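You operate a simulated robot arm through the tools that you are given. There is no shell and no other tool.

You are at the controls of a simulated robot arm. One attempt, no reset.

Task
Clamp the disc with chips, brush it, then move it to the mat.
Fine: brush it in the cam vice and leave the vice open; put the brush back; keep hands off the chips. Set down upright: chip brush. What is to be rubbed or washed off counts as gone when no trace of it is left.

Only the result counts: the job must be done as asked and must still hold three seconds after the hand-in. Knocking over, shifting, dropping, spilling or breaking anything else fails it.

Robot
A 6-joint arm with a two-finger gripper, fixed in place. Base frame: the origin is at the foot of the arm, x ahead of it, y to its left, z up; the work surface is at about z = 0. Readings come in cm, rad, newtons and seconds.
With the tool pointing down near the work surface it reaches from about 18 to 48 cm from the base axis. Its first joint turns from -1.152 to 1.152 rad. Payload 1.76 kg.
Tool frame: the origin (TCP) lies between the finger pads and is the grasp point; the fingertips stand 2.9 cm ahead of it; z points along the fingers, y is the line along which they close. The gripper opens to 8.2 cm; its body begins 5.8 cm behind the TCP.
Orientation is told as [roll, pitch, yaw] about the base's x, y, z axes, in that order, counted from this pose: with the fingers straight down and closing along the base's y, the tool's x points along the base's -x, its y along +y and its z along -z.

Tools
- The arm moves only by the tool move_arm. Its argument "increments" is a list of rows, each a list of 2 entries, a list of its own where there are three numbers: the shift along the base's x, y, z in units of 100 mm (1.0 is 100 mm), then the turn, a rotation vector about the base's x, y, z in units of 120 degrees (1.0 is 120 degrees). In form: [[[tx, ty, tz], [rx, ry, rz]], ...]. A call has 1 to 20 rows; each row is the pose to reach, as a shift and turn from the pose commanded when the call began. "gripper" is the closure in counts, from 0 (fully open) to 255 (shut), set as the call begins (left out, the last holds). A call with a number of a shift or a turn outside -1 to 1 is refused whole. Rows are played at 5 a second. More than 5 cm and 0.15 rad between two rows, or a gripper value outside its range, and nothing of the call is played. A pose out of reach is approached as far as the arm can. The call stops where the force on the tool passes 50 N (or 10 N more than at its start, if that is more) or the arm is blocked; 0.2 s more then pass. The fingers move at their own pace (about 20.35 cm/s each) and stop on an object; they squeeze with about 34 N. The grip force told is the motor's: it shows also when the fingers shut on nothing. Time passes only in rows, and 0.2 s behind the last, so rows that repeat a pose let the fingers close. The reply holds the time, the measured pose of the TCP, the force on the tool along the base axes, the opening and the grip force, in the units named above and with some noise, with the torque about the TCP (base axes, N m) and any sound that the robot's microphone picked up.
- Cameras (640 x 400 px; columns grow to the right, rows downward): "scene" is fixed at [6.79, 33.85, 43.26]; the picture's right is [-0.65, -0.76, 0.00], its down [-0.36, 0.31, -0.88] and it looks along [0.67, -0.57, -0.48] (base axes); focal length 222 px, centre (320, 200). "wrist" rides on the gripper at [7.9, 0.4, -8.9] in the tool frame; the picture's right is [-0.05, 1.00, 0.00], its down [-0.71, -0.04, -0.71] and it looks along [-0.71, -0.04, 0.71] (tool axes); focal length 256 px, centre (320, 200). There is no depth. A picture from a camera that has moved, and an enlarged one, comes with that camera's place and axes in the base frame and with its lens.
- grab_frame(camera): a new picture of that camera. The clock stands still meanwhile.
- inspect(camera, box): a new picture of the part [left, top, right, bottom] of that camera's present view, enlarged. The clock stands still meanwhile.
- close_job(): hands the job in; it is judged then, once.

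Places have to be worked out from the pictures, the camera data and where the tool is seen. Open the gripper and draw the arm clear of the work before you hand the job in, unless the task says otherwise.

The tools are called after "Emit:" as name(argument=value, ...) on one line, values as JSON. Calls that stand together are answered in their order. move_arm: Moves the arm, as the interface text tells. Its arguments: {"type":"object","properties":{"increments":{"type":"array","items":{"type":"array"}},"gripper":{"type":"number"}},"required":["increments"]} The other tools are called the same way: grab_frame (camera) takes a picture; inspect (camera, box) takes an enlarged picture of a part of a camera's view; close_job () hands the job in.

At the start:

```text
t: 0.0
eef_pos: [23.89, 4.99, 35.97]
ee_rot: [0.001, -0.004, 0.001]
force: [-0.6, -0.5, -1.4]
torque: [-0.02, -0.01, 0.01]
grip_width: 8.22
grip_force: 0.1
```

scene: 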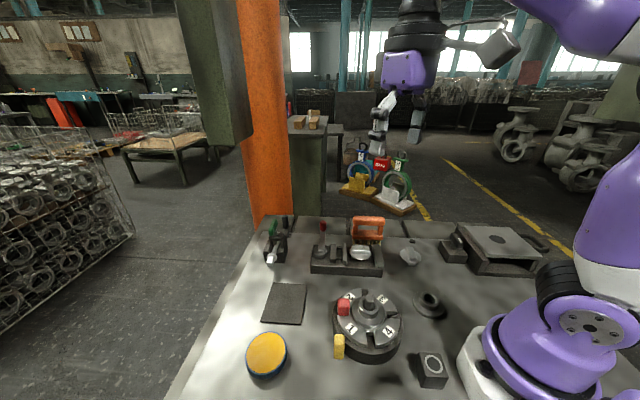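
wrist: 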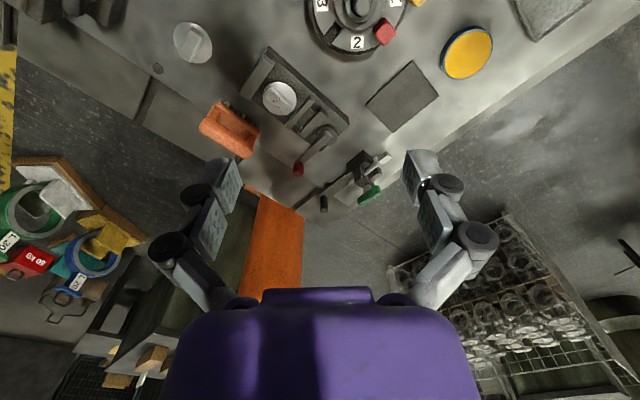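

I'll begin by taking enlarged views of the bench to identify the disc with chips, the cam vice, the brush and the mat.

Emit:
inspect(camera="scene", box=[220, 200, 420, 325])

Emit:
inspect(camera="scene", box=[380, 200, 580, 325])

Emit:
inspect(camera="scene", box=[220, 275, 420, 400])

Emit:
inspect(camera="wrist", box=[140, 0, 340, 125])

Emit:
inspect(camera="wrist", box=[180, 60, 420, 210])

```text
3.20 times, centred on (320, 262) of scene
camera zoom: at [6.79, 33.85, 43.26], right [-0.65, -0.76, 0.0], down [-0.36, 0.31, -0.88], along [0.67, -0.57, -0.48], focal length 710 px, centre (320, 0)
```

zoom: 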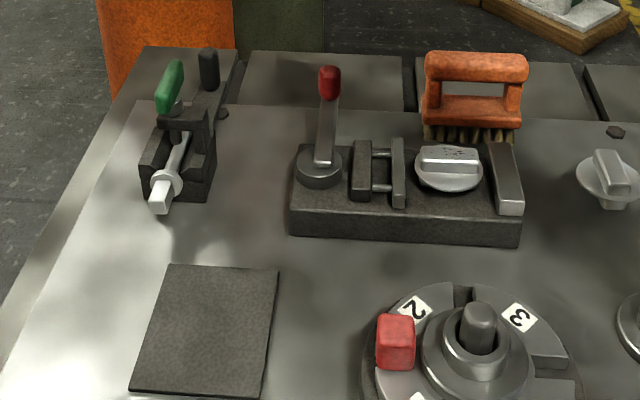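

```text
3.20 times, centred on (480, 262) of scene
camera zoom: at [6.79, 33.85, 43.26], right [-0.65, -0.76, 0.0], down [-0.36, 0.31, -0.88], along [0.67, -0.57, -0.48], focal length 710 px, centre (-192, 0)
```

zoom: 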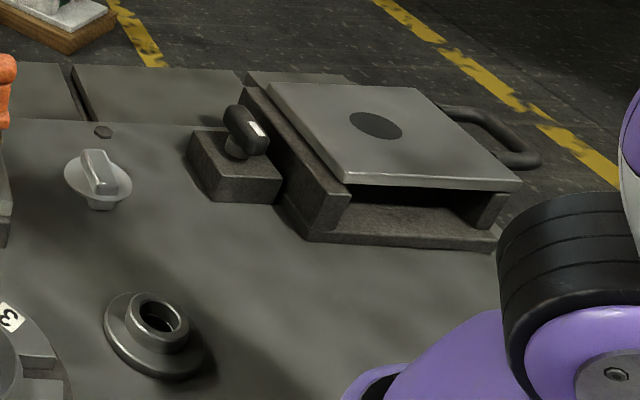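

```text
3.20 times, centred on (320, 338) of scene
camera zoom: at [6.79, 33.85, 43.26], right [-0.65, -0.76, 0.0], down [-0.36, 0.31, -0.88], along [0.67, -0.57, -0.48], focal length 710 px, centre (320, -240)
```

zoom: 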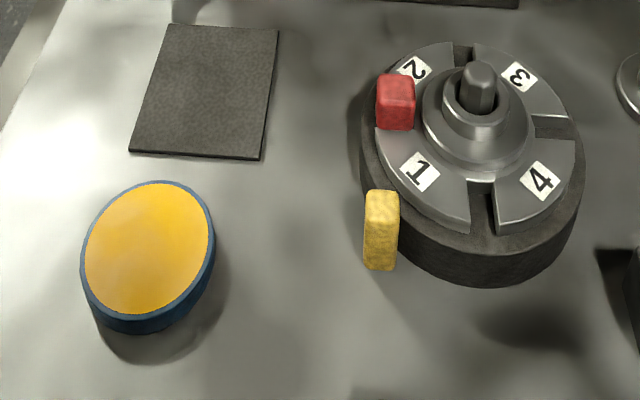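

```text
3.20 times, centred on (240, 62) of wrist
camera zoom: at [15.95, 5.44, 44.87], right [0.05, 1.0, 0.0], down [0.7, -0.04, 0.71], along [0.71, -0.04, -0.7], focal length 819 px, centre (576, 640)
```

zoom: 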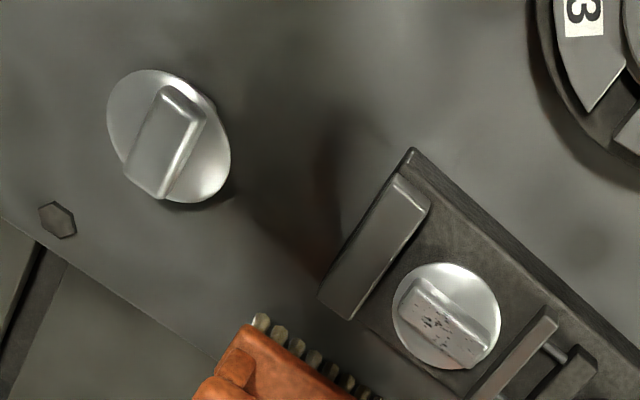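

```text
2.67 times, centred on (300, 135) of wrist
camera zoom: at [15.95, 5.44, 44.87], right [0.05, 1.0, 0.0], down [0.7, -0.04, 0.71], along [0.71, -0.04, -0.7], focal length 683 px, centre (373, 373)
```

zoom: 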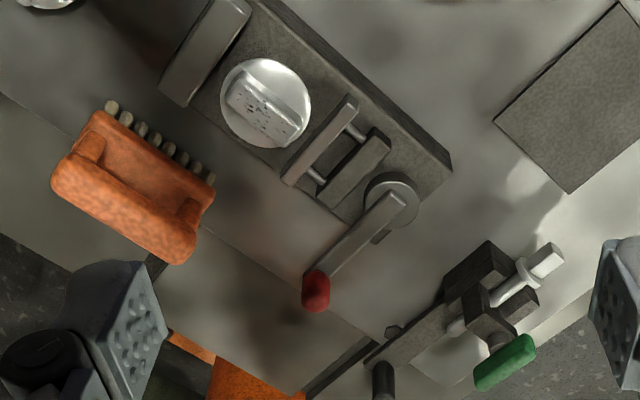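

The disc with specks already sits between the jaws of the cam vice at about (33.5, -2, 4). The vice axis runs at about 45° and the red-knob lever pivots near (40.6, 5.3). The orange brush is near (38.7, -11.8) and the mat near (36.4, 18.5). I'll lower the arm for a closer wrist view.

Emit:
move_arm(increments=[[[0.0, -0.1, -0.4], [0, 0, 0]], [[0.0, -0.2, -0.8], [0, 0, 0]], [[0.0, -0.3, -1.0], [0, 0, 0]]], gripper=0)

Emit:
move_arm(increments=[[[0.0, -0.1, -0.4], [0, 0, 0]], [[0.0, -0.2, -0.8], [0, 0, 0]], [[0.0, -0.2, -0.9], [0, 0, 0]]])

Emit:
grab_frame(camera="wrist")

```text
t: 0.8
eef_pos: [23.85, 1.78, 25.76]
ee_rot: [0.001, -0.004, 0.0]
force: [0.7, 0.5, 0.1]
torque: [-0.02, 0.0, -0.01]
grip_width: 8.19
grip_force: 0.1
```

```text
t: 1.6
eef_pos: [23.55, -0.43, 16.96]
ee_rot: [-0.002, -0.003, 0.0]
force: [0.0, 0.4, -0.7]
torque: [0.02, -0.02, -0.01]
grip_width: 8.15
grip_force: 0.0
```

```text
taken
camera wrist: at [15.77, 0.11, 25.82], right [0.05, 1.0, 0.0], down [0.7, -0.04, 0.71], along [0.71, -0.04, -0.7], focal length 256 px, centre (320, 200)
```

wrist: 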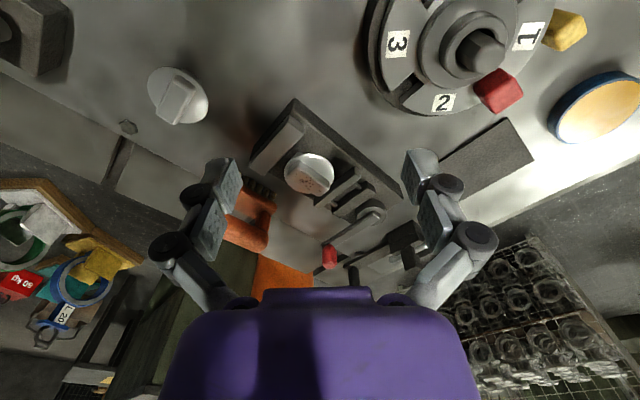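

Now I enlarge the vice region in this view.

Emit:
inspect(camera="wrist", box=[220, 90, 420, 215])

Emit:
inspect(camera="scene", box=[300, 210, 396, 270])

Emit:
inspect(camera="wrist", box=[270, 140, 350, 190])

```text
3.20 times, centred on (320, 152) of wrist
camera zoom: at [15.77, 0.11, 25.82], right [0.05, 1.0, 0.0], down [0.7, -0.04, 0.71], along [0.71, -0.04, -0.7], focal length 819 px, centre (320, 352)
```

zoom: 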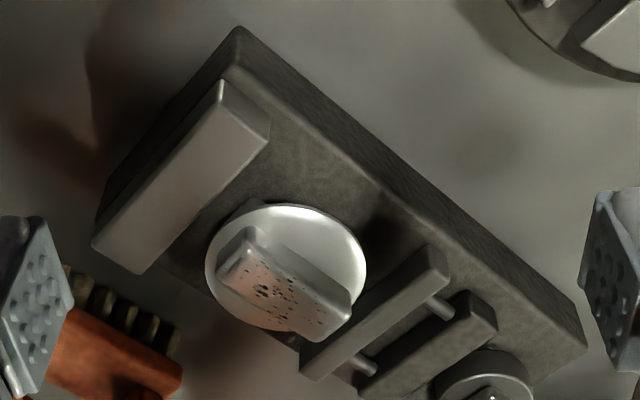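

```text
6.67 times, centred on (348, 240) of scene
camera zoom: at [6.79, 33.85, 43.26], right [-0.65, -0.76, 0.0], down [-0.36, 0.31, -0.88], along [0.67, -0.57, -0.48], focal length 1479 px, centre (133, -67)
```

zoom: 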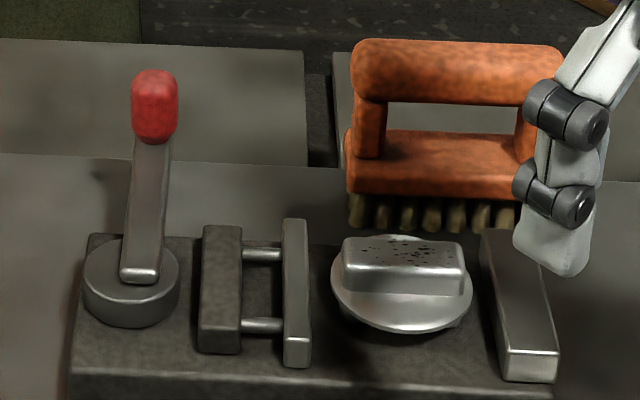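

```text
8.00 times, centred on (310, 165) of wrist
camera zoom: at [15.77, 0.11, 25.82], right [0.05, 1.0, 0.0], down [0.7, -0.04, 0.71], along [0.71, -0.04, -0.7], focal length 2048 px, centre (400, 480)
```

zoom: 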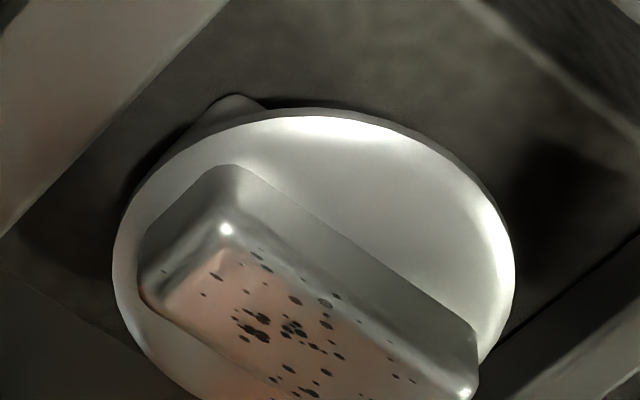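

The chips lie on top of the bar on the disc, and the bar is parallel to the vice axis. I move forward, still well above everything, to look at the lever and jaws from close up.

Emit:
move_arm(increments=[[[0.35, 0.1, 0.0], [0, 0, 0]], [[0.7, 0.2, -0.1], [0, 0, 0]], [[1.0, 0.3, -0.25], [0, 0, 0]]])

Emit:
grab_frame(camera="wrist")

Emit:
inspect(camera="wrist", box=[230, 90, 420, 210])

```text
t: 2.4
eef_pos: [33.6, 2.8, 14.37]
ee_rot: [0.001, -0.003, 0.0]
force: [0.5, -0.3, -0.1]
torque: [0.04, 0.0, 0.01]
grip_width: 8.19
grip_force: 0.1
```

```text
taken
camera wrist: at [25.8, 3.42, 23.33], right [0.05, 1.0, 0.0], down [0.7, -0.04, 0.71], along [0.71, -0.04, -0.71], focal length 256 px, centre (320, 200)
```

wrist: 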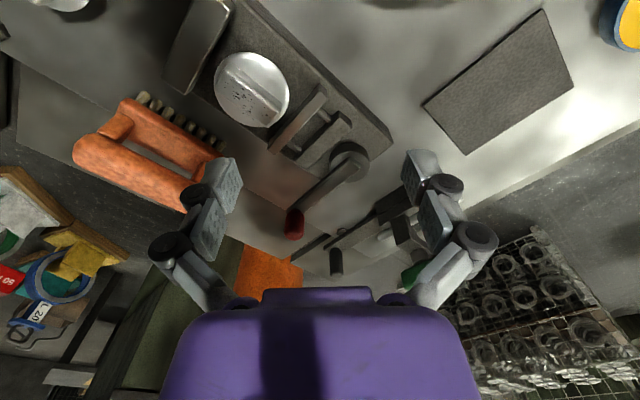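

```text
3.33 times, centred on (325, 150) of wrist
camera zoom: at [25.8, 3.42, 23.33], right [0.05, 1.0, 0.0], down [0.7, -0.04, 0.71], along [0.71, -0.04, -0.71], focal length 853 px, centre (303, 367)
```

zoom: 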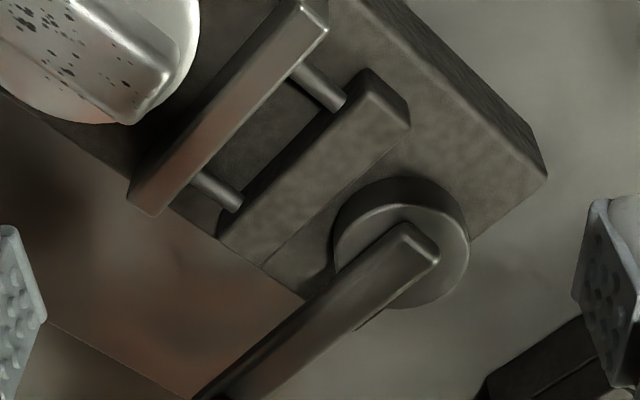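

I zoom in on the cam and the knob to see which way the lever can turn.

Emit:
inspect(camera="wrist", box=[280, 130, 380, 192])

Emit:
inspect(camera="wrist", box=[260, 180, 340, 250])

Emit:
inspect(camera="scene", box=[290, 205, 370, 275])

Emit:
inspect(camera="wrist", box=[60, 40, 300, 190])

```text
6.40 times, centred on (330, 161) of wrist
camera zoom: at [25.8, 3.42, 23.33], right [0.05, 1.0, 0.0], down [0.7, -0.04, 0.71], along [0.71, -0.04, -0.71], focal length 1638 px, centre (256, 450)
```

zoom: 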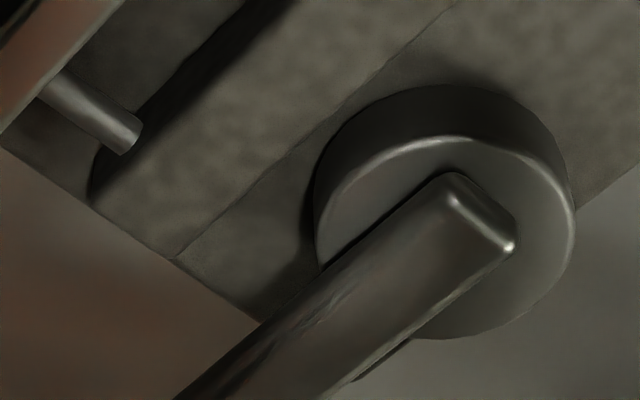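

```text
5.71 times, centred on (300, 215) of wrist
camera zoom: at [25.8, 3.42, 23.33], right [0.05, 1.0, 0.0], down [0.7, -0.04, 0.71], along [0.71, -0.04, -0.71], focal length 1463 px, centre (434, 114)
```

zoom: 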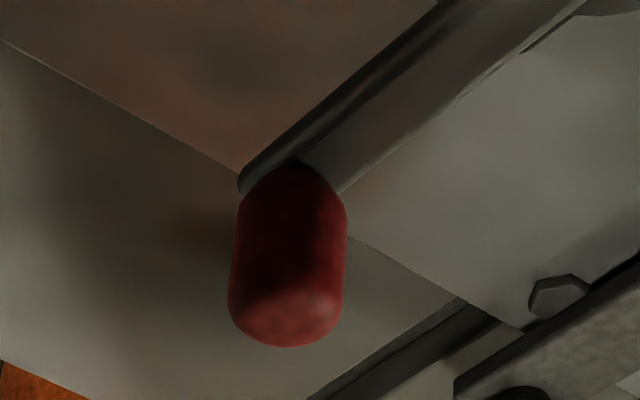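

```text
5.71 times, centred on (330, 240) of scene
camera zoom: at [6.79, 33.85, 43.26], right [-0.65, -0.76, 0.0], down [-0.36, 0.31, -0.88], along [0.67, -0.57, -0.48], focal length 1268 px, centre (263, -29)
```

zoom: 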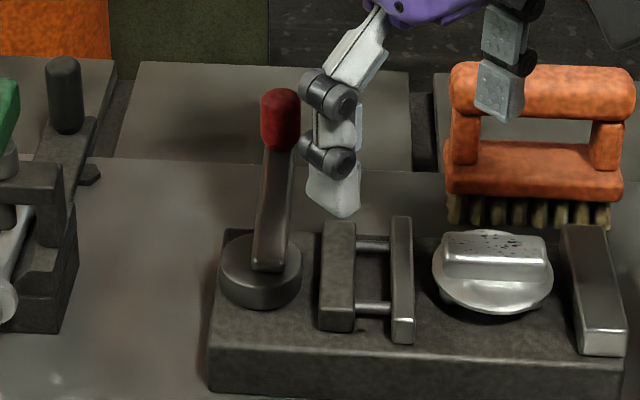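

```text
2.67 times, centred on (180, 115) of wrist
camera zoom: at [25.8, 3.42, 23.33], right [0.05, 1.0, 0.0], down [0.7, -0.04, 0.71], along [0.71, -0.04, -0.71], focal length 683 px, centre (693, 427)
```

zoom: 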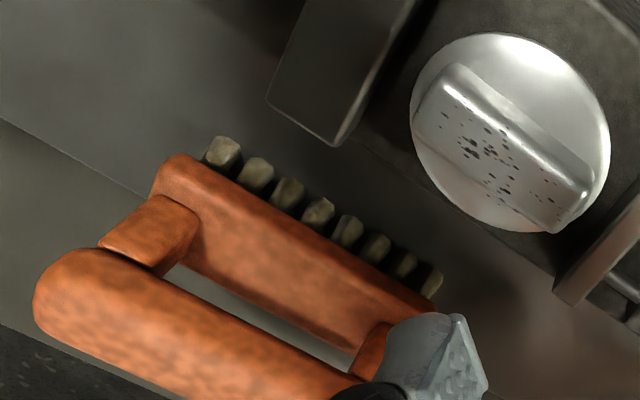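

The knob stands at about (45.7, -0.3) with z from 5 to 8.3, and the cam pivot is at about (40.8, 5.2), so the lever is roughly 7.3 cm long at -48°. I turn the gripper by -48° and move above the knob.

Emit:
move_arm(increments=[[[0.15, -0.04, 0.03], [0, 0, -0.0667]], [[0.3, -0.08, 0.06], [0, 0, -0.1333]], [[0.45, -0.12, 0.06], [0, 0, -0.2]], [[0.6, -0.16, 0.06], [0, 0, -0.2667]], [[0.75, -0.2, 0.06], [0, 0, -0.3333]], [[0.9, -0.25, 0.06], [0, 0, -0.4]]])

Emit:
grab_frame(camera="scene")

Emit:
grab_frame(camera="wrist")

```text
t: 3.8
eef_pos: [42.88, 0.49, 15.12]
ee_rot: [0.0, -0.004, -0.84]
force: [0.0, 0.5, -0.2]
torque: [0.0, -0.01, 0.01]
grip_width: 8.21
grip_force: 0.0
```

```text
taken
```

scene: 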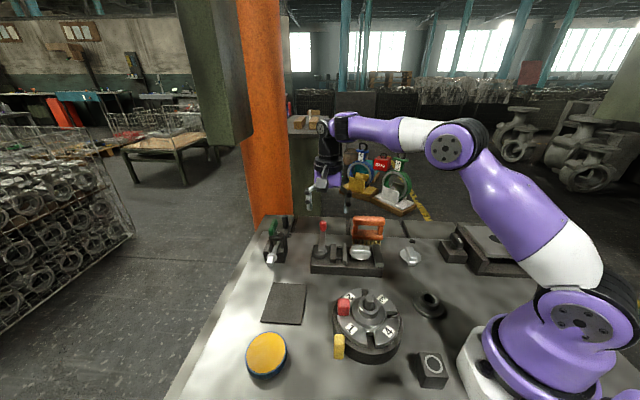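

```text
taken
camera wrist: at [38.01, 6.81, 23.87], right [0.78, 0.63, 0.0], down [0.44, -0.55, 0.71], along [0.44, -0.55, -0.7], focal length 256 px, centre (320, 200)
```

wrist: 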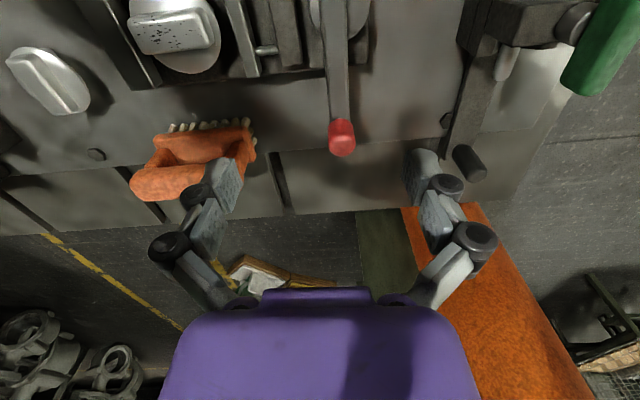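

The view is now aligned with the vice, and the knob is confirmed at about (45.85, -0.3). I go down over it with the fingers partly open, one on each side of it.

Emit:
move_arm(increments=[[[0.291, -0.079, -0.05], [0, 0, 0]], [[0.291, -0.079, -0.4], [0, 0, 0]], [[0.291, -0.079, -0.687], [0, 0, 0]], [[0.291, -0.079, -0.687], [0, 0, 0]]], gripper=100)

Emit:
grab_frame(camera="wrist")

Emit:
inspect(camera="scene", box=[280, 200, 400, 275])

```text
t: 4.8
eef_pos: [45.87, -0.39, 8.1]
ee_rot: [0.0, -0.004, -0.838]
force: [0.0, -0.7, 0.0]
torque: [-0.02, 0.03, 0.03]
grip_width: 4.96
grip_force: 0.1
```

```text
taken
camera wrist: at [41.0, 5.99, 17.05], right [0.78, 0.63, 0.0], down [0.44, -0.55, 0.71], along [0.45, -0.55, -0.7], focal length 256 px, centre (320, 200)
```

wrist: 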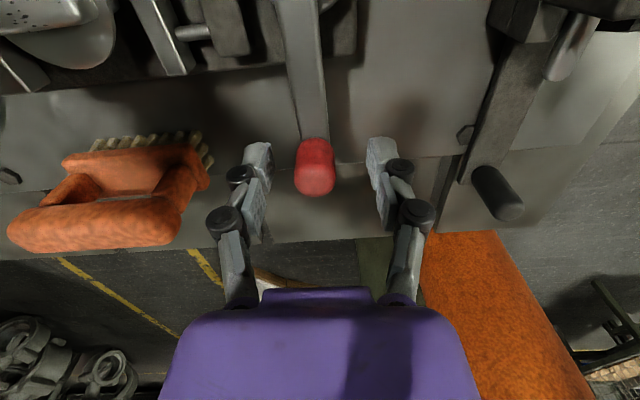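

```text
5.33 times, centred on (340, 238) of scene
camera zoom: at [6.79, 33.85, 43.26], right [-0.65, -0.76, 0.0], down [-0.36, 0.31, -0.88], along [0.67, -0.57, -0.48], focal length 1183 px, centre (213, 0)
```

zoom: 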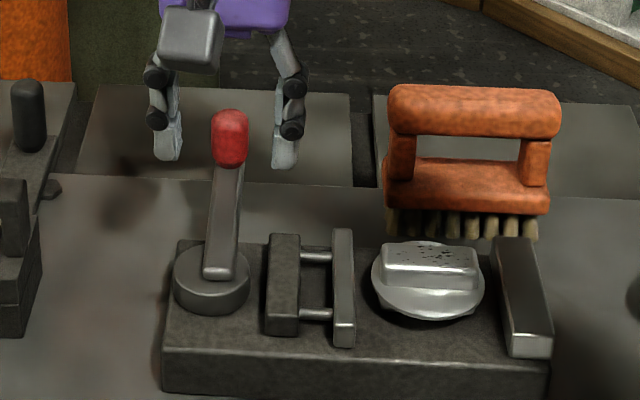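

The knob is centred between the fingers. I close on it.

Emit:
move_arm(increments=[[[0, 0, 0], [0, 0, 0]], [[0, 0, 0], [0, 0, 0]], [[0, 0, 0], [0, 0, 0]]], gripper=255)

```text
t: 5.6
eef_pos: [45.93, -0.37, 8.21]
ee_rot: [-0.001, -0.003, -0.839]
force: [1.5, 1.5, 8.6]
torque: [-0.01, -0.08, -0.07]
grip_width: 1.92
grip_force: 35.8
```

The knob is gripped (1.92 cm wide). I try a small 10° arc, anticlockwise seen from above (away from the jaws), and watch the force.

Emit:
move_arm(increments=[[[0.0466, 0.0466, 0], [0, 0, 0.0417]], [[0.089, 0.097, 0], [0, 0, 0.0833]]])

Emit:
inspect(camera="scene", box=[280, 200, 400, 275])

```text
t: 6.2
eef_pos: [46.78, 0.66, 8.12]
ee_rot: [0.002, -0.004, -0.661]
force: [-0.4, 1.5, 21.8]
torque: [0.15, 0.18, -0.1]
grip_width: 1.89
grip_force: 35.9
```

```text
5.33 times, centred on (340, 238) of scene
camera zoom: at [6.78, 33.85, 43.27], right [-0.65, -0.76, 0.0], down [-0.36, 0.31, -0.88], along [0.67, -0.57, -0.48], focal length 1183 px, centre (213, 0)
```

zoom: 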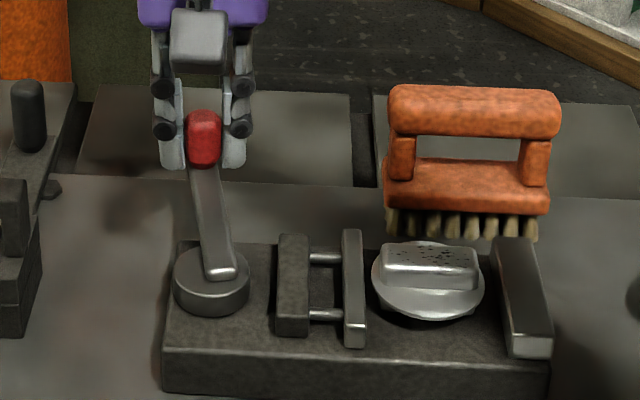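

The lever turns this way and the jaw moved toward the disc, so anticlockwise is closing. The vertical force rose to 22 N, so I loosen the fingers to a loose cage and rise slightly before going on.

Emit:
move_arm(increments=[[[0, 0, 0], [0, 0, 0]], [[0, 0, 0.05], [0, 0, 0]], [[0, 0, 0.05], [0, 0, 0]]], gripper=170)

Emit:
inspect(camera="wrist", box=[220, 60, 420, 220])

```text
t: 7.0
eef_pos: [46.78, 0.55, 8.47]
ee_rot: [-0.001, -0.002, -0.662]
force: [-0.7, 0.1, -0.6]
torque: [0.03, -0.02, -0.01]
grip_width: 2.72
grip_force: 0.0
```

```text
2.50 times, centred on (320, 140) of wrist
camera zoom: at [40.78, 5.9, 17.53], right [0.66, 0.75, 0.0], down [0.53, -0.46, 0.71], along [0.53, -0.47, -0.71], focal length 640 px, centre (320, 350)
```

zoom: 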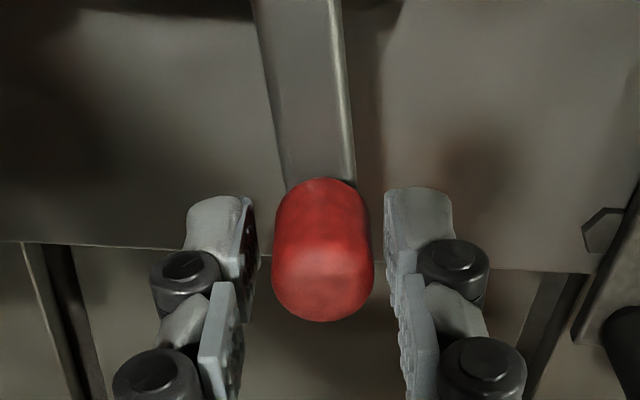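

The force is gone and the knob sits between loosely set fingers. I continue the closing arc in small steps.

Emit:
move_arm(increments=[[[0.028, 0.044, 0], [0, 0, 0.0333]], [[0.055, 0.0886, 0], [0, 0, 0.0667]], [[0.078, 0.135, 0], [0, 0, 0.1]], [[0.0995, 0.182, 0], [0, 0, 0.1333]]])

Emit:
inspect(camera="scene", box=[280, 200, 400, 275])

```text
t: 8.0
eef_pos: [47.67, 2.4, 8.74]
ee_rot: [0.002, -0.004, -0.386]
force: [0.2, -2.5, -0.1]
torque: [-0.02, -0.03, 0.02]
grip_width: 2.86
grip_force: 0.7
```

```text
5.33 times, centred on (340, 238) of scene
camera zoom: at [6.79, 33.85, 43.26], right [-0.65, -0.76, 0.0], down [-0.36, 0.31, -0.88], along [0.67, -0.57, -0.48], focal length 1183 px, centre (213, 0)
```

zoom: 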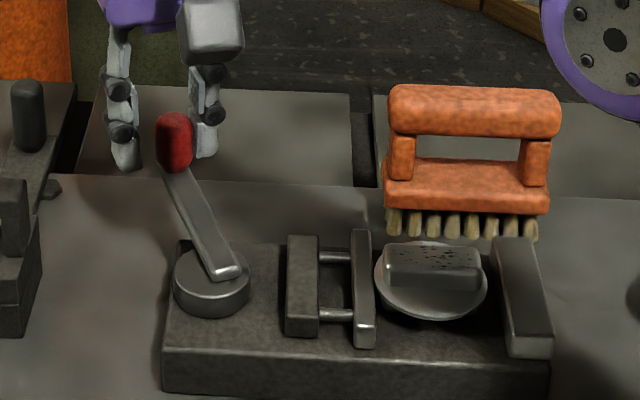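

The lever follows with almost no force and the jaw is now at the disc. I continue the arc.

Emit:
move_arm(increments=[[[0.0125, 0.05, 0], [0, 0, 0.0333]], [[0.0215, 0.101, 0], [0, 0, 0.0667]], [[0.0265, 0.151, 0], [0, 0, 0.1]], [[0.0285, 0.202, 0], [0, 0, 0.1333]]])

Emit:
inspect(camera="scene", box=[280, 200, 400, 275])

```text
t: 9.0
eef_pos: [47.14, 4.05, 8.61]
ee_rot: [-0.002, -0.003, -0.105]
force: [0.7, -0.3, 1.3]
torque: [-0.04, -0.01, -0.02]
grip_width: 2.77
grip_force: 0.1
out of reach, approached as far as the arm can: row 2, 3, 4
```

```text
5.33 times, centred on (340, 238) of scene
camera zoom: at [6.79, 33.85, 43.26], right [-0.65, -0.76, 0.0], down [-0.36, 0.31, -0.88], along [0.67, -0.57, -0.48], focal length 1183 px, centre (213, 0)
```

zoom: 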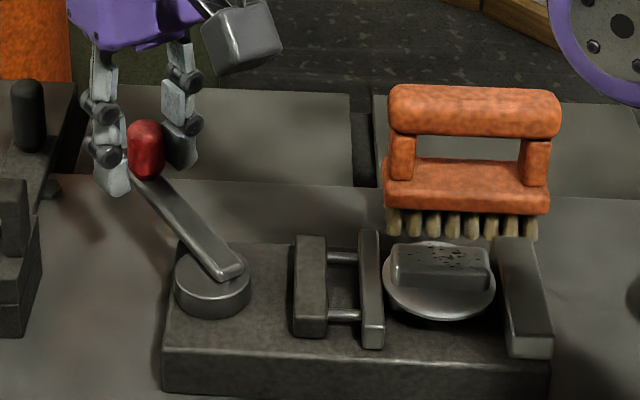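

The arm reached its radial limit before the knob's far point, so pushing on the knob further won't work. I'll push the lever bar closer to the pivot instead, and I check the wrist view first.

Emit:
grab_frame(camera="wrist")

Emit:
inspect(camera="scene", box=[340, 230, 390, 262])

```text
taken
camera wrist: at [39.36, 5.51, 17.62], right [0.16, 0.99, 0.0], down [0.7, -0.11, 0.71], along [0.7, -0.11, -0.7], focal length 256 px, centre (320, 200)
```

wrist: 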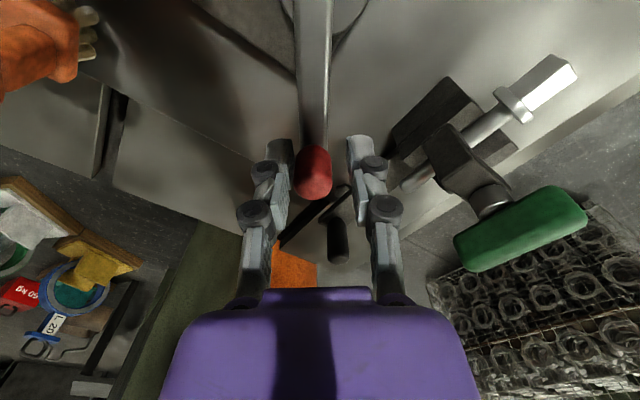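

```text
12.50 times, centred on (365, 246) of scene
camera zoom: at [6.79, 33.85, 43.26], right [-0.65, -0.76, 0.0], down [-0.36, 0.31, -0.88], along [0.67, -0.57, -0.48], focal length 2773 px, centre (-242, -375)
```

zoom: 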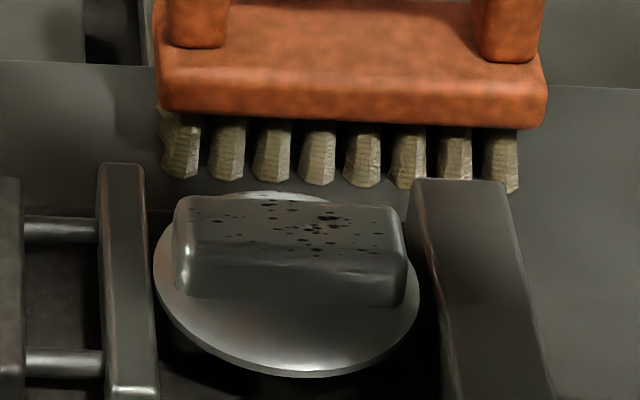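

The knob is near (48.0, 3.8), so the lever now stands at about -11°. I draw the still-straddling fingers inward along the lever and read where I am.

Emit:
move_arm(increments=[[[-0.06, 0, 0], [0, 0, 0]], [[-0.12, 0.0, 0], [0, 0, 0]], [[-0.12, 0.0, 0], [0, 0, 0]]], gripper=143)

```text
t: 9.8
eef_pos: [46.05, 4.16, 8.63]
ee_rot: [0.001, -0.002, -0.105]
force: [0.4, 0.0, -0.3]
torque: [-0.01, 0.05, -0.02]
grip_width: 3.58
grip_force: 0.1
```

The shift is counted from the reached pose. Now I lower the fingers to straddle the lever bar.

Emit:
move_arm(increments=[[[0.0, 0.01, -0.1], [0, 0, 0]], [[0.0, 0.01, -0.2], [0, 0, 0]], [[0.0, 0.01, -0.2], [0, 0, 0]]])

Emit:
inspect(camera="scene", box=[280, 200, 400, 275])

Emit:
grab_frame(camera="wrist")

```text
t: 10.6
eef_pos: [46.07, 4.18, 6.54]
ee_rot: [0.0, -0.002, -0.106]
force: [-0.9, 0.0, 0.0]
torque: [0.0, 0.0, 0.01]
grip_width: 3.62
grip_force: 0.1
```

```text
5.33 times, centred on (340, 238) of scene
camera zoom: at [6.79, 33.85, 43.26], right [-0.65, -0.76, 0.0], down [-0.36, 0.31, -0.88], along [0.67, -0.57, -0.48], focal length 1183 px, centre (213, 0)
```

zoom: 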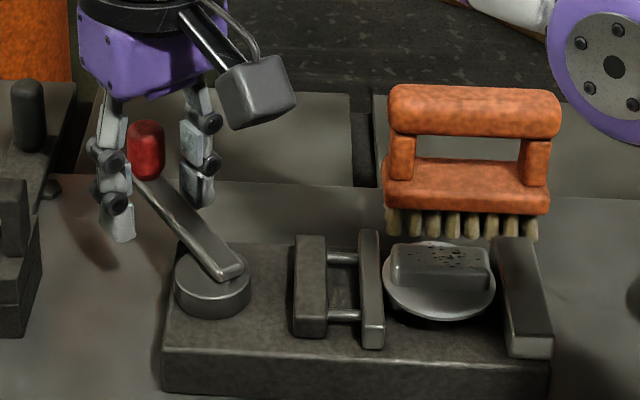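

```text
taken
camera wrist: at [38.3, 5.63, 15.5], right [0.16, 0.99, 0.0], down [0.7, -0.11, 0.71], along [0.7, -0.11, -0.7], focal length 256 px, centre (320, 200)
```

wrist: 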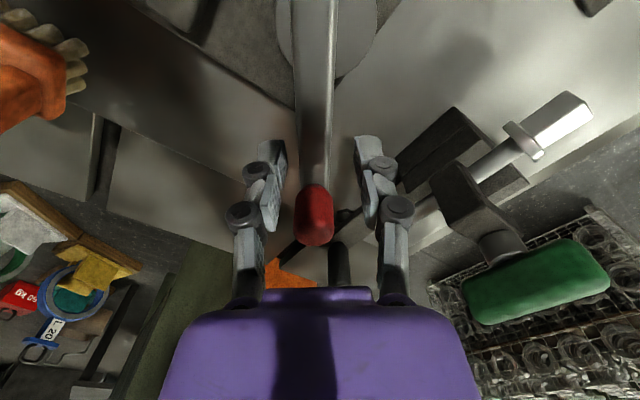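

The fingers straddle the bar near (46.1, 4.2). I narrow the cage and sweep on about the pivot in 4° steps, watching the force.

Emit:
move_arm(increments=[[[0.006, 0.035, 0], [0, 0, 0.0333]], [[0.011, 0.071, 0], [0, 0, 0.0667]], [[0.012, 0.1075, 0], [0, 0, 0.1]], [[0.012, 0.144, 0], [0, 0, 0.1333]]], gripper=170)

Emit:
inspect(camera="scene", box=[280, 200, 400, 275])

```text
t: 11.6
eef_pos: [45.98, 5.68, 6.58]
ee_rot: [-0.001, -0.005, 0.173]
force: [-0.6, -2.2, 0.6]
torque: [-0.07, 0.04, -0.05]
grip_width: 2.9
grip_force: 0.7
```

```text
5.33 times, centred on (340, 238) of scene
camera zoom: at [6.79, 33.85, 43.26], right [-0.65, -0.76, 0.0], down [-0.36, 0.31, -0.88], along [0.67, -0.57, -0.48], focal length 1183 px, centre (213, 0)
```

zoom: 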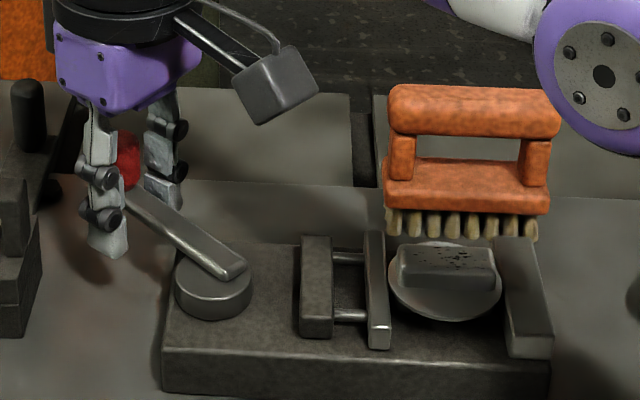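

The disc now appears to touch the fixed jaw and the load is still small (2 N). I keep closing.

Emit:
move_arm(increments=[[[-0.015, 0.035, 0], [0, 0, 0.0333]], [[-0.025, 0.07, 0], [0, 0, 0.0667]], [[-0.035, 0.104, 0], [0, 0, 0.1]], [[-0.045, 0.137, 0], [0, 0, 0.1333]]])

Emit:
inspect(camera="scene", box=[280, 200, 400, 275])

```text
t: 12.6
eef_pos: [45.64, 7.06, 6.65]
ee_rot: [0.0, -0.004, 0.455]
force: [1.5, -3.4, -1.6]
torque: [-0.08, 0.0, -0.02]
grip_width: 2.96
grip_force: 1.7
```

```text
5.33 times, centred on (340, 238) of scene
camera zoom: at [6.8, 33.85, 43.26], right [-0.65, -0.76, 0.0], down [-0.36, 0.31, -0.88], along [0.67, -0.57, -0.48], focal length 1183 px, centre (213, 0)
```

zoom: 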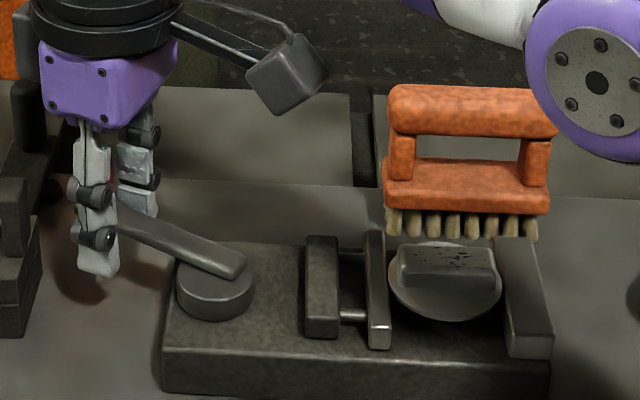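

The jaw is now stopped on the disc and the block behind it is being pushed along (spring-loaded rods), so it is clamping. I continue toward the lever's end stop.

Emit:
move_arm(increments=[[[-0.0125, 0.032, 0], [0, 0, 0.0333]], [[-0.0275, 0.064, 0], [0, 0, 0.0667]], [[-0.045, 0.094, 0], [0, 0, 0.1]], [[-0.064, 0.123, 0], [0, 0, 0.1333]]])

Emit:
inspect(camera="scene", box=[280, 200, 400, 275])

Emit:
grab_frame(camera="wrist")

```text
t: 13.6
eef_pos: [44.85, 8.28, 6.43]
ee_rot: [-0.001, -0.004, 0.735]
force: [1.7, -2.2, 0.1]
torque: [-0.05, -0.05, -0.03]
grip_width: 2.91
grip_force: 1.4
```

```text
5.33 times, centred on (340, 238) of scene
camera zoom: at [6.79, 33.85, 43.26], right [-0.65, -0.76, 0.0], down [-0.36, 0.31, -0.88], along [0.67, -0.57, -0.48], focal length 1183 px, centre (213, 0)
```

zoom: 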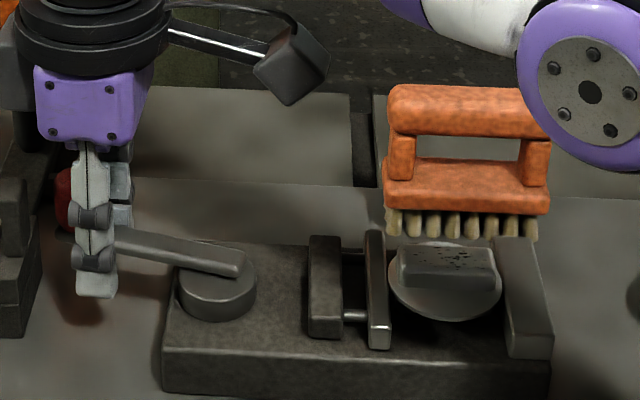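

```text
taken
camera wrist: at [38.81, 3.52, 15.45], right [-0.63, 0.78, 0.0], down [0.55, 0.44, 0.71], along [0.55, 0.45, -0.7], focal length 256 px, centre (320, 200)
```

wrist: 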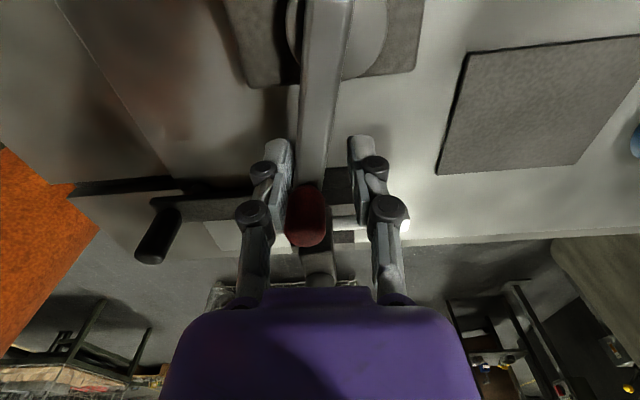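

The lever is near +33° and still moving easily. I continue a little further to look for the stop.

Emit:
move_arm(increments=[[[-0.021, 0.028, 0], [0, 0, 0.0333]], [[-0.044, 0.054, 0], [0, 0, 0.0667]], [[-0.069, 0.079, 0], [0, 0, 0.1]]])

Emit:
inspect(camera="scene", box=[280, 200, 400, 275])

Emit:
grab_frame(camera="wrist")

```text
t: 14.4
eef_pos: [44.04, 9.21, 6.64]
ee_rot: [0.0, -0.004, 0.944]
force: [0.6, -2.0, -0.9]
torque: [-0.02, -0.04, -0.05]
grip_width: 2.88
grip_force: 1.0
```

```text
5.33 times, centred on (340, 238) of scene
camera zoom: at [6.79, 33.85, 43.26], right [-0.65, -0.76, 0.0], down [-0.36, 0.31, -0.88], along [0.67, -0.57, -0.48], focal length 1183 px, centre (213, 0)
```

zoom: 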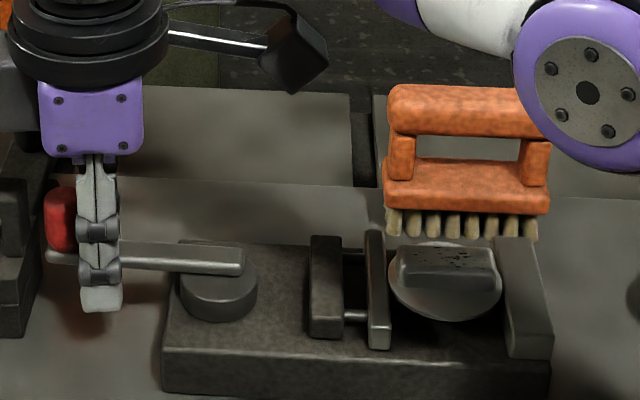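

```text
taken
camera wrist: at [39.21, 3.16, 15.58], right [-0.78, 0.63, 0.0], down [0.44, 0.55, 0.71], along [0.45, 0.55, -0.7], focal length 256 px, centre (320, 200)
```

wrist: 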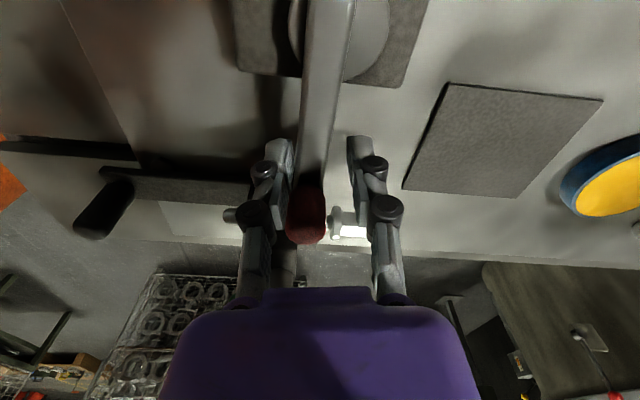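

The lever is now in line with the vice axis, about 93° from open. I nudge it 4° more to see whether a stop is reached.

Emit:
move_arm(increments=[[[-0.012, 0.011, 0], [0, 0, 0.0167]], [[-0.025, 0.021, 0], [0, 0, 0.0333]]])

Emit:
inspect(camera="scene", box=[280, 200, 400, 275])

```text
t: 15.0
eef_pos: [43.86, 9.28, 6.66]
ee_rot: [0.0, -0.004, 1.011]
force: [4.6, -2.6, -1.9]
torque: [0.0, -0.12, -0.04]
grip_width: 3.1
grip_force: 3.0
```

```text
5.33 times, centred on (340, 238) of scene
camera zoom: at [6.8, 33.85, 43.26], right [-0.65, -0.76, 0.0], down [-0.36, 0.31, -0.88], along [0.67, -0.57, -0.48], focal length 1183 px, centre (213, 0)
```

zoom: 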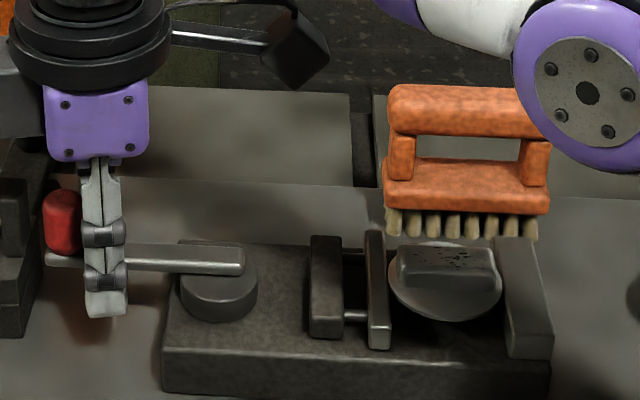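

The force jumped while the lever stayed put, so the stop is reached and the vice is closed. I release and lift straight up.

Emit:
move_arm(increments=[[[0, 0, 0], [0, 0, 0]], [[0, 0, 0.2], [0, 0, 0]], [[0, 0, 0.55], [0, 0, 0]], [[0, 0, 0.95], [0, 0, 0]]], gripper=130)

Emit:
inspect(camera="scene", box=[280, 200, 400, 275])

```text
t: 16.0
eef_pos: [43.76, 9.34, 15.84]
ee_rot: [-0.001, -0.001, 1.019]
force: [-0.8, -1.1, 0.4]
torque: [0.09, 0.05, 0.02]
grip_width: 4.03
grip_force: 0.0
```

```text
5.33 times, centred on (340, 238) of scene
camera zoom: at [6.8, 33.85, 43.26], right [-0.65, -0.76, 0.0], down [-0.36, 0.31, -0.88], along [0.67, -0.57, -0.48], focal length 1183 px, centre (213, 0)
```

zoom: 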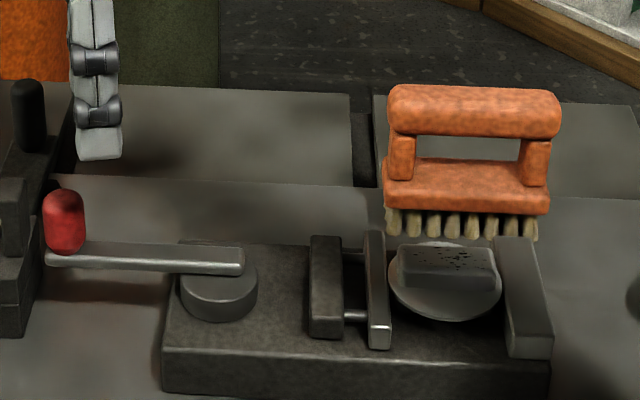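

The vice stays closed with the disc held. Next is the brush: its handle bar runs at about 46° near (38, -11). I travel at height toward it and align the yaw to about 45°, so the fingers can close across the bar.

Emit:
move_arm(increments=[[[-0.1, -0.35, 0.1], [0, 0, -0.05]], [[-0.2, -0.7, 0.1], [0, 0, -0.1]], [[-0.3, -1.0, 0.1], [0, 0, -0.112]]], gripper=60)

Emit:
move_arm(increments=[[[-0.1, -0.3, 0.0], [0, 0, 0]], [[-0.2, -0.6, 0.0], [0, 0, 0]], [[-0.3, -0.85, 0.0], [0, 0, 0]]])

Emit:
grab_frame(camera="wrist")

Emit:
inspect(camera="scene", box=[320, 190, 440, 265])

```text
t: 16.8
eef_pos: [40.88, -0.76, 17.15]
ee_rot: [-0.002, -0.004, 0.776]
force: [0.4, -0.3, 0.2]
torque: [-0.02, -0.01, 0.04]
grip_width: 6.27
grip_force: 0.1
```

```text
t: 17.6
eef_pos: [38.16, -9.22, 16.97]
ee_rot: [-0.001, -0.003, 0.779]
force: [0.3, 0.2, 0.2]
torque: [0.03, 0.0, -0.02]
grip_width: 6.29
grip_force: 0.2
```

```text
taken
camera wrist: at [32.28, -14.35, 25.94], right [-0.66, 0.75, 0.0], down [0.53, 0.47, 0.71], along [0.53, 0.47, -0.7], focal length 256 px, centre (320, 200)
```

wrist: 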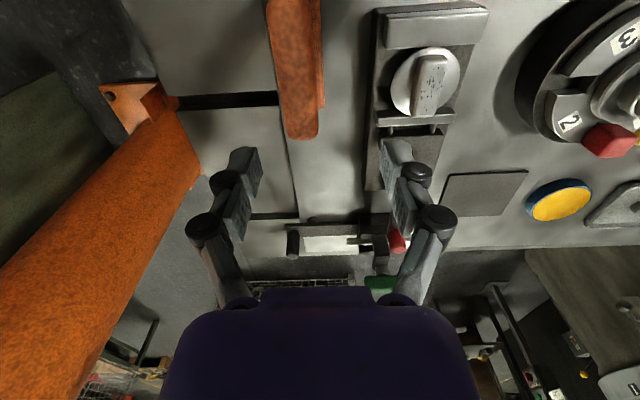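

```text
5.33 times, centred on (380, 228) of scene
camera zoom: at [6.79, 33.85, 43.26], right [-0.65, -0.76, 0.0], down [-0.36, 0.31, -0.88], along [0.67, -0.57, -0.48], focal length 1183 px, centre (0, 53)
```

zoom: 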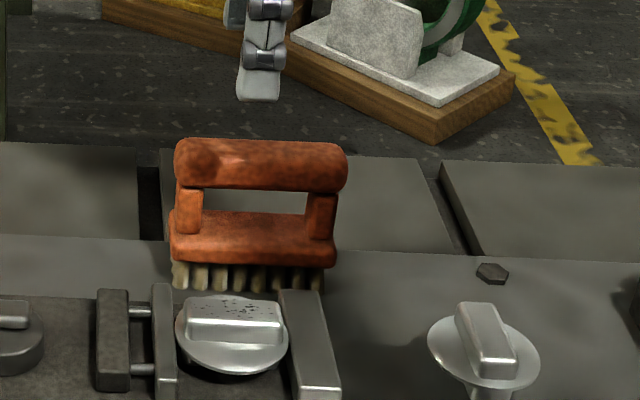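

The brush is partly out of view above, so I back off along its axis to see all of it.

Emit:
move_arm(increments=[[[-0.2, -0.25, 0.0], [0, 0, 0]], [[-0.4, -0.5, 0.0], [0, 0, 0]], [[-0.5, -0.7, 0.0], [0, 0, 0]]])

Emit:
grab_frame(camera="wrist")

Emit:
inspect(camera="wrist", box=[240, 20, 440, 180])

```text
t: 18.4
eef_pos: [33.12, -16.25, 17.01]
ee_rot: [0.0, -0.003, 0.777]
force: [0.9, -0.8, 0.6]
torque: [0.0, 0.0, 0.02]
grip_width: 6.28
grip_force: 0.0
```

```text
taken
camera wrist: at [27.18, -21.4, 25.85], right [-0.66, 0.75, 0.0], down [0.53, 0.47, 0.71], along [0.53, 0.47, -0.7], focal length 256 px, centre (320, 200)
```

wrist: 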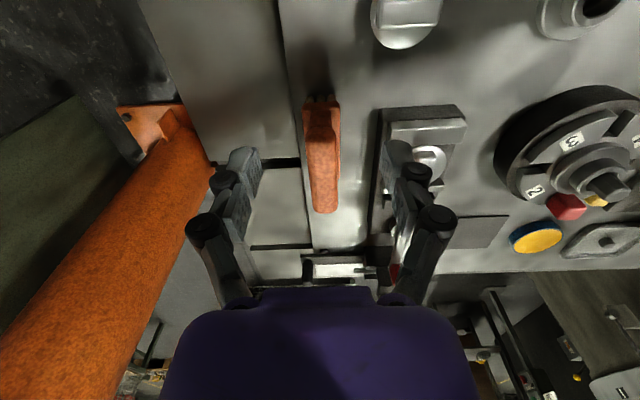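

```text
2.50 times, centred on (340, 100) of wrist
camera zoom: at [27.18, -21.4, 25.85], right [-0.66, 0.75, 0.0], down [0.53, 0.47, 0.71], along [0.53, 0.47, -0.7], focal length 640 px, centre (270, 450)
```

zoom: 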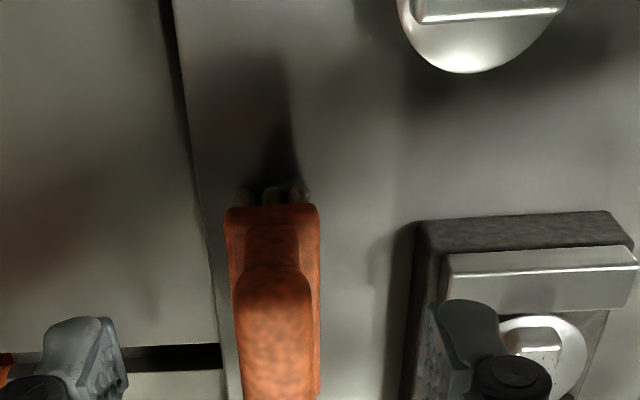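

The brush block is about 3.2 cm wide (z 2.1–3.5). Its handle bar is about 2.4 cm thick, centred near (38.2, -11.2, 7.4) and running at about 44.5°, which matches my yaw. I move above it.

Emit:
move_arm(increments=[[[0.25, 0.25, -0.1], [0, 0, 0]], [[0.508, 0.505, -0.2], [0, 0, 0]], [[0.508, 0.505, -0.4], [0, 0, 0]], [[0.508, 0.505, -0.4], [0, 0, 0]]], gripper=95)

Emit:
grab_frame(camera="wrist")

Emit:
inspect(camera="scene", box=[320, 180, 440, 255])

```text
t: 19.4
eef_pos: [38.17, -11.42, 13.14]
ee_rot: [-0.001, -0.004, 0.777]
force: [-0.6, 0.7, -0.5]
torque: [0.0, -0.02, -0.01]
grip_width: 5.16
grip_force: 0.1
```

```text
taken
camera wrist: at [32.23, -16.47, 22.1], right [-0.66, 0.75, 0.0], down [0.53, 0.47, 0.71], along [0.53, 0.47, -0.7], focal length 256 px, centre (320, 200)
```

wrist: 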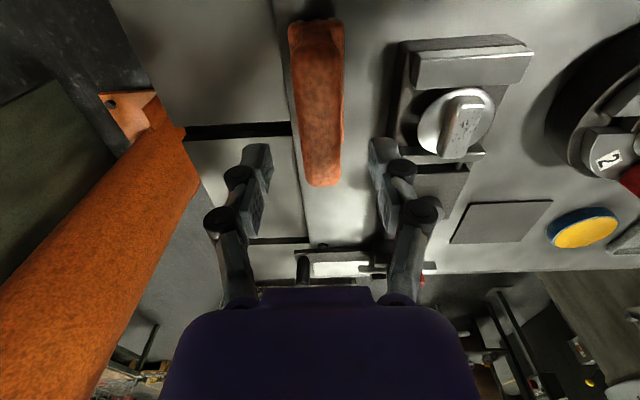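

```text
5.33 times, centred on (380, 218) of scene
camera zoom: at [6.79, 33.85, 43.26], right [-0.65, -0.76, 0.0], down [-0.36, 0.31, -0.88], along [0.67, -0.57, -0.48], focal length 1183 px, centre (0, 107)
```

zoom: 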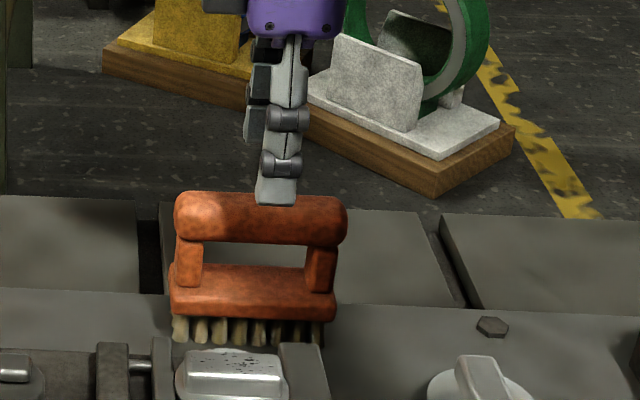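

The fingers line up with the bar. I shift 0.4 cm along its axis to the middle and go down so the bar is between the pads.

Emit:
move_arm(increments=[[[0.025, 0.025, -0.2], [0, 0, 0]], [[0.025, 0.025, -0.4], [0, 0, 0]], [[0.025, 0.025, -0.57], [0, 0, 0]], [[0.025, 0.025, -0.57], [0, 0, 0]]])

Emit:
grab_frame(camera="wrist")

Emit:
inspect(camera="scene", box=[320, 180, 440, 255])

```text
t: 20.4
eef_pos: [38.49, -11.05, 7.4]
ee_rot: [0.0, -0.004, 0.776]
force: [0.5, -0.8, 0.6]
torque: [0.0, 0.0, 0.0]
grip_width: 5.14
grip_force: 0.1
```

```text
taken
camera wrist: at [32.54, -16.16, 16.34], right [-0.66, 0.75, 0.0], down [0.53, 0.47, 0.71], along [0.53, 0.47, -0.7], focal length 256 px, centre (320, 200)
```

wrist: 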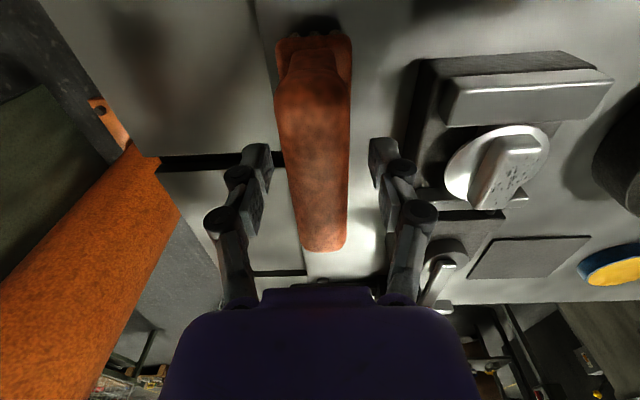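

```text
5.33 times, centred on (380, 218) of scene
camera zoom: at [6.79, 33.85, 43.26], right [-0.65, -0.76, 0.0], down [-0.36, 0.31, -0.88], along [0.67, -0.57, -0.48], focal length 1183 px, centre (0, 107)
```

zoom: 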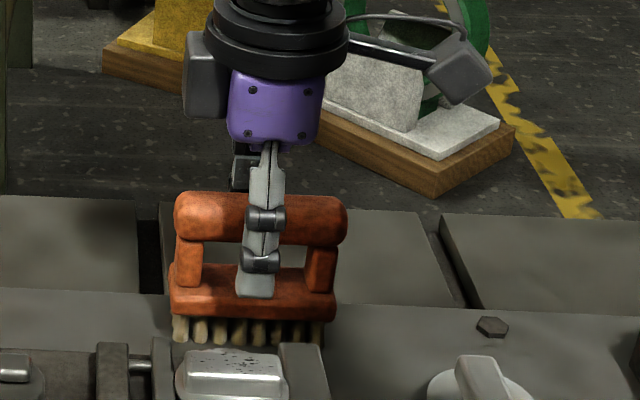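

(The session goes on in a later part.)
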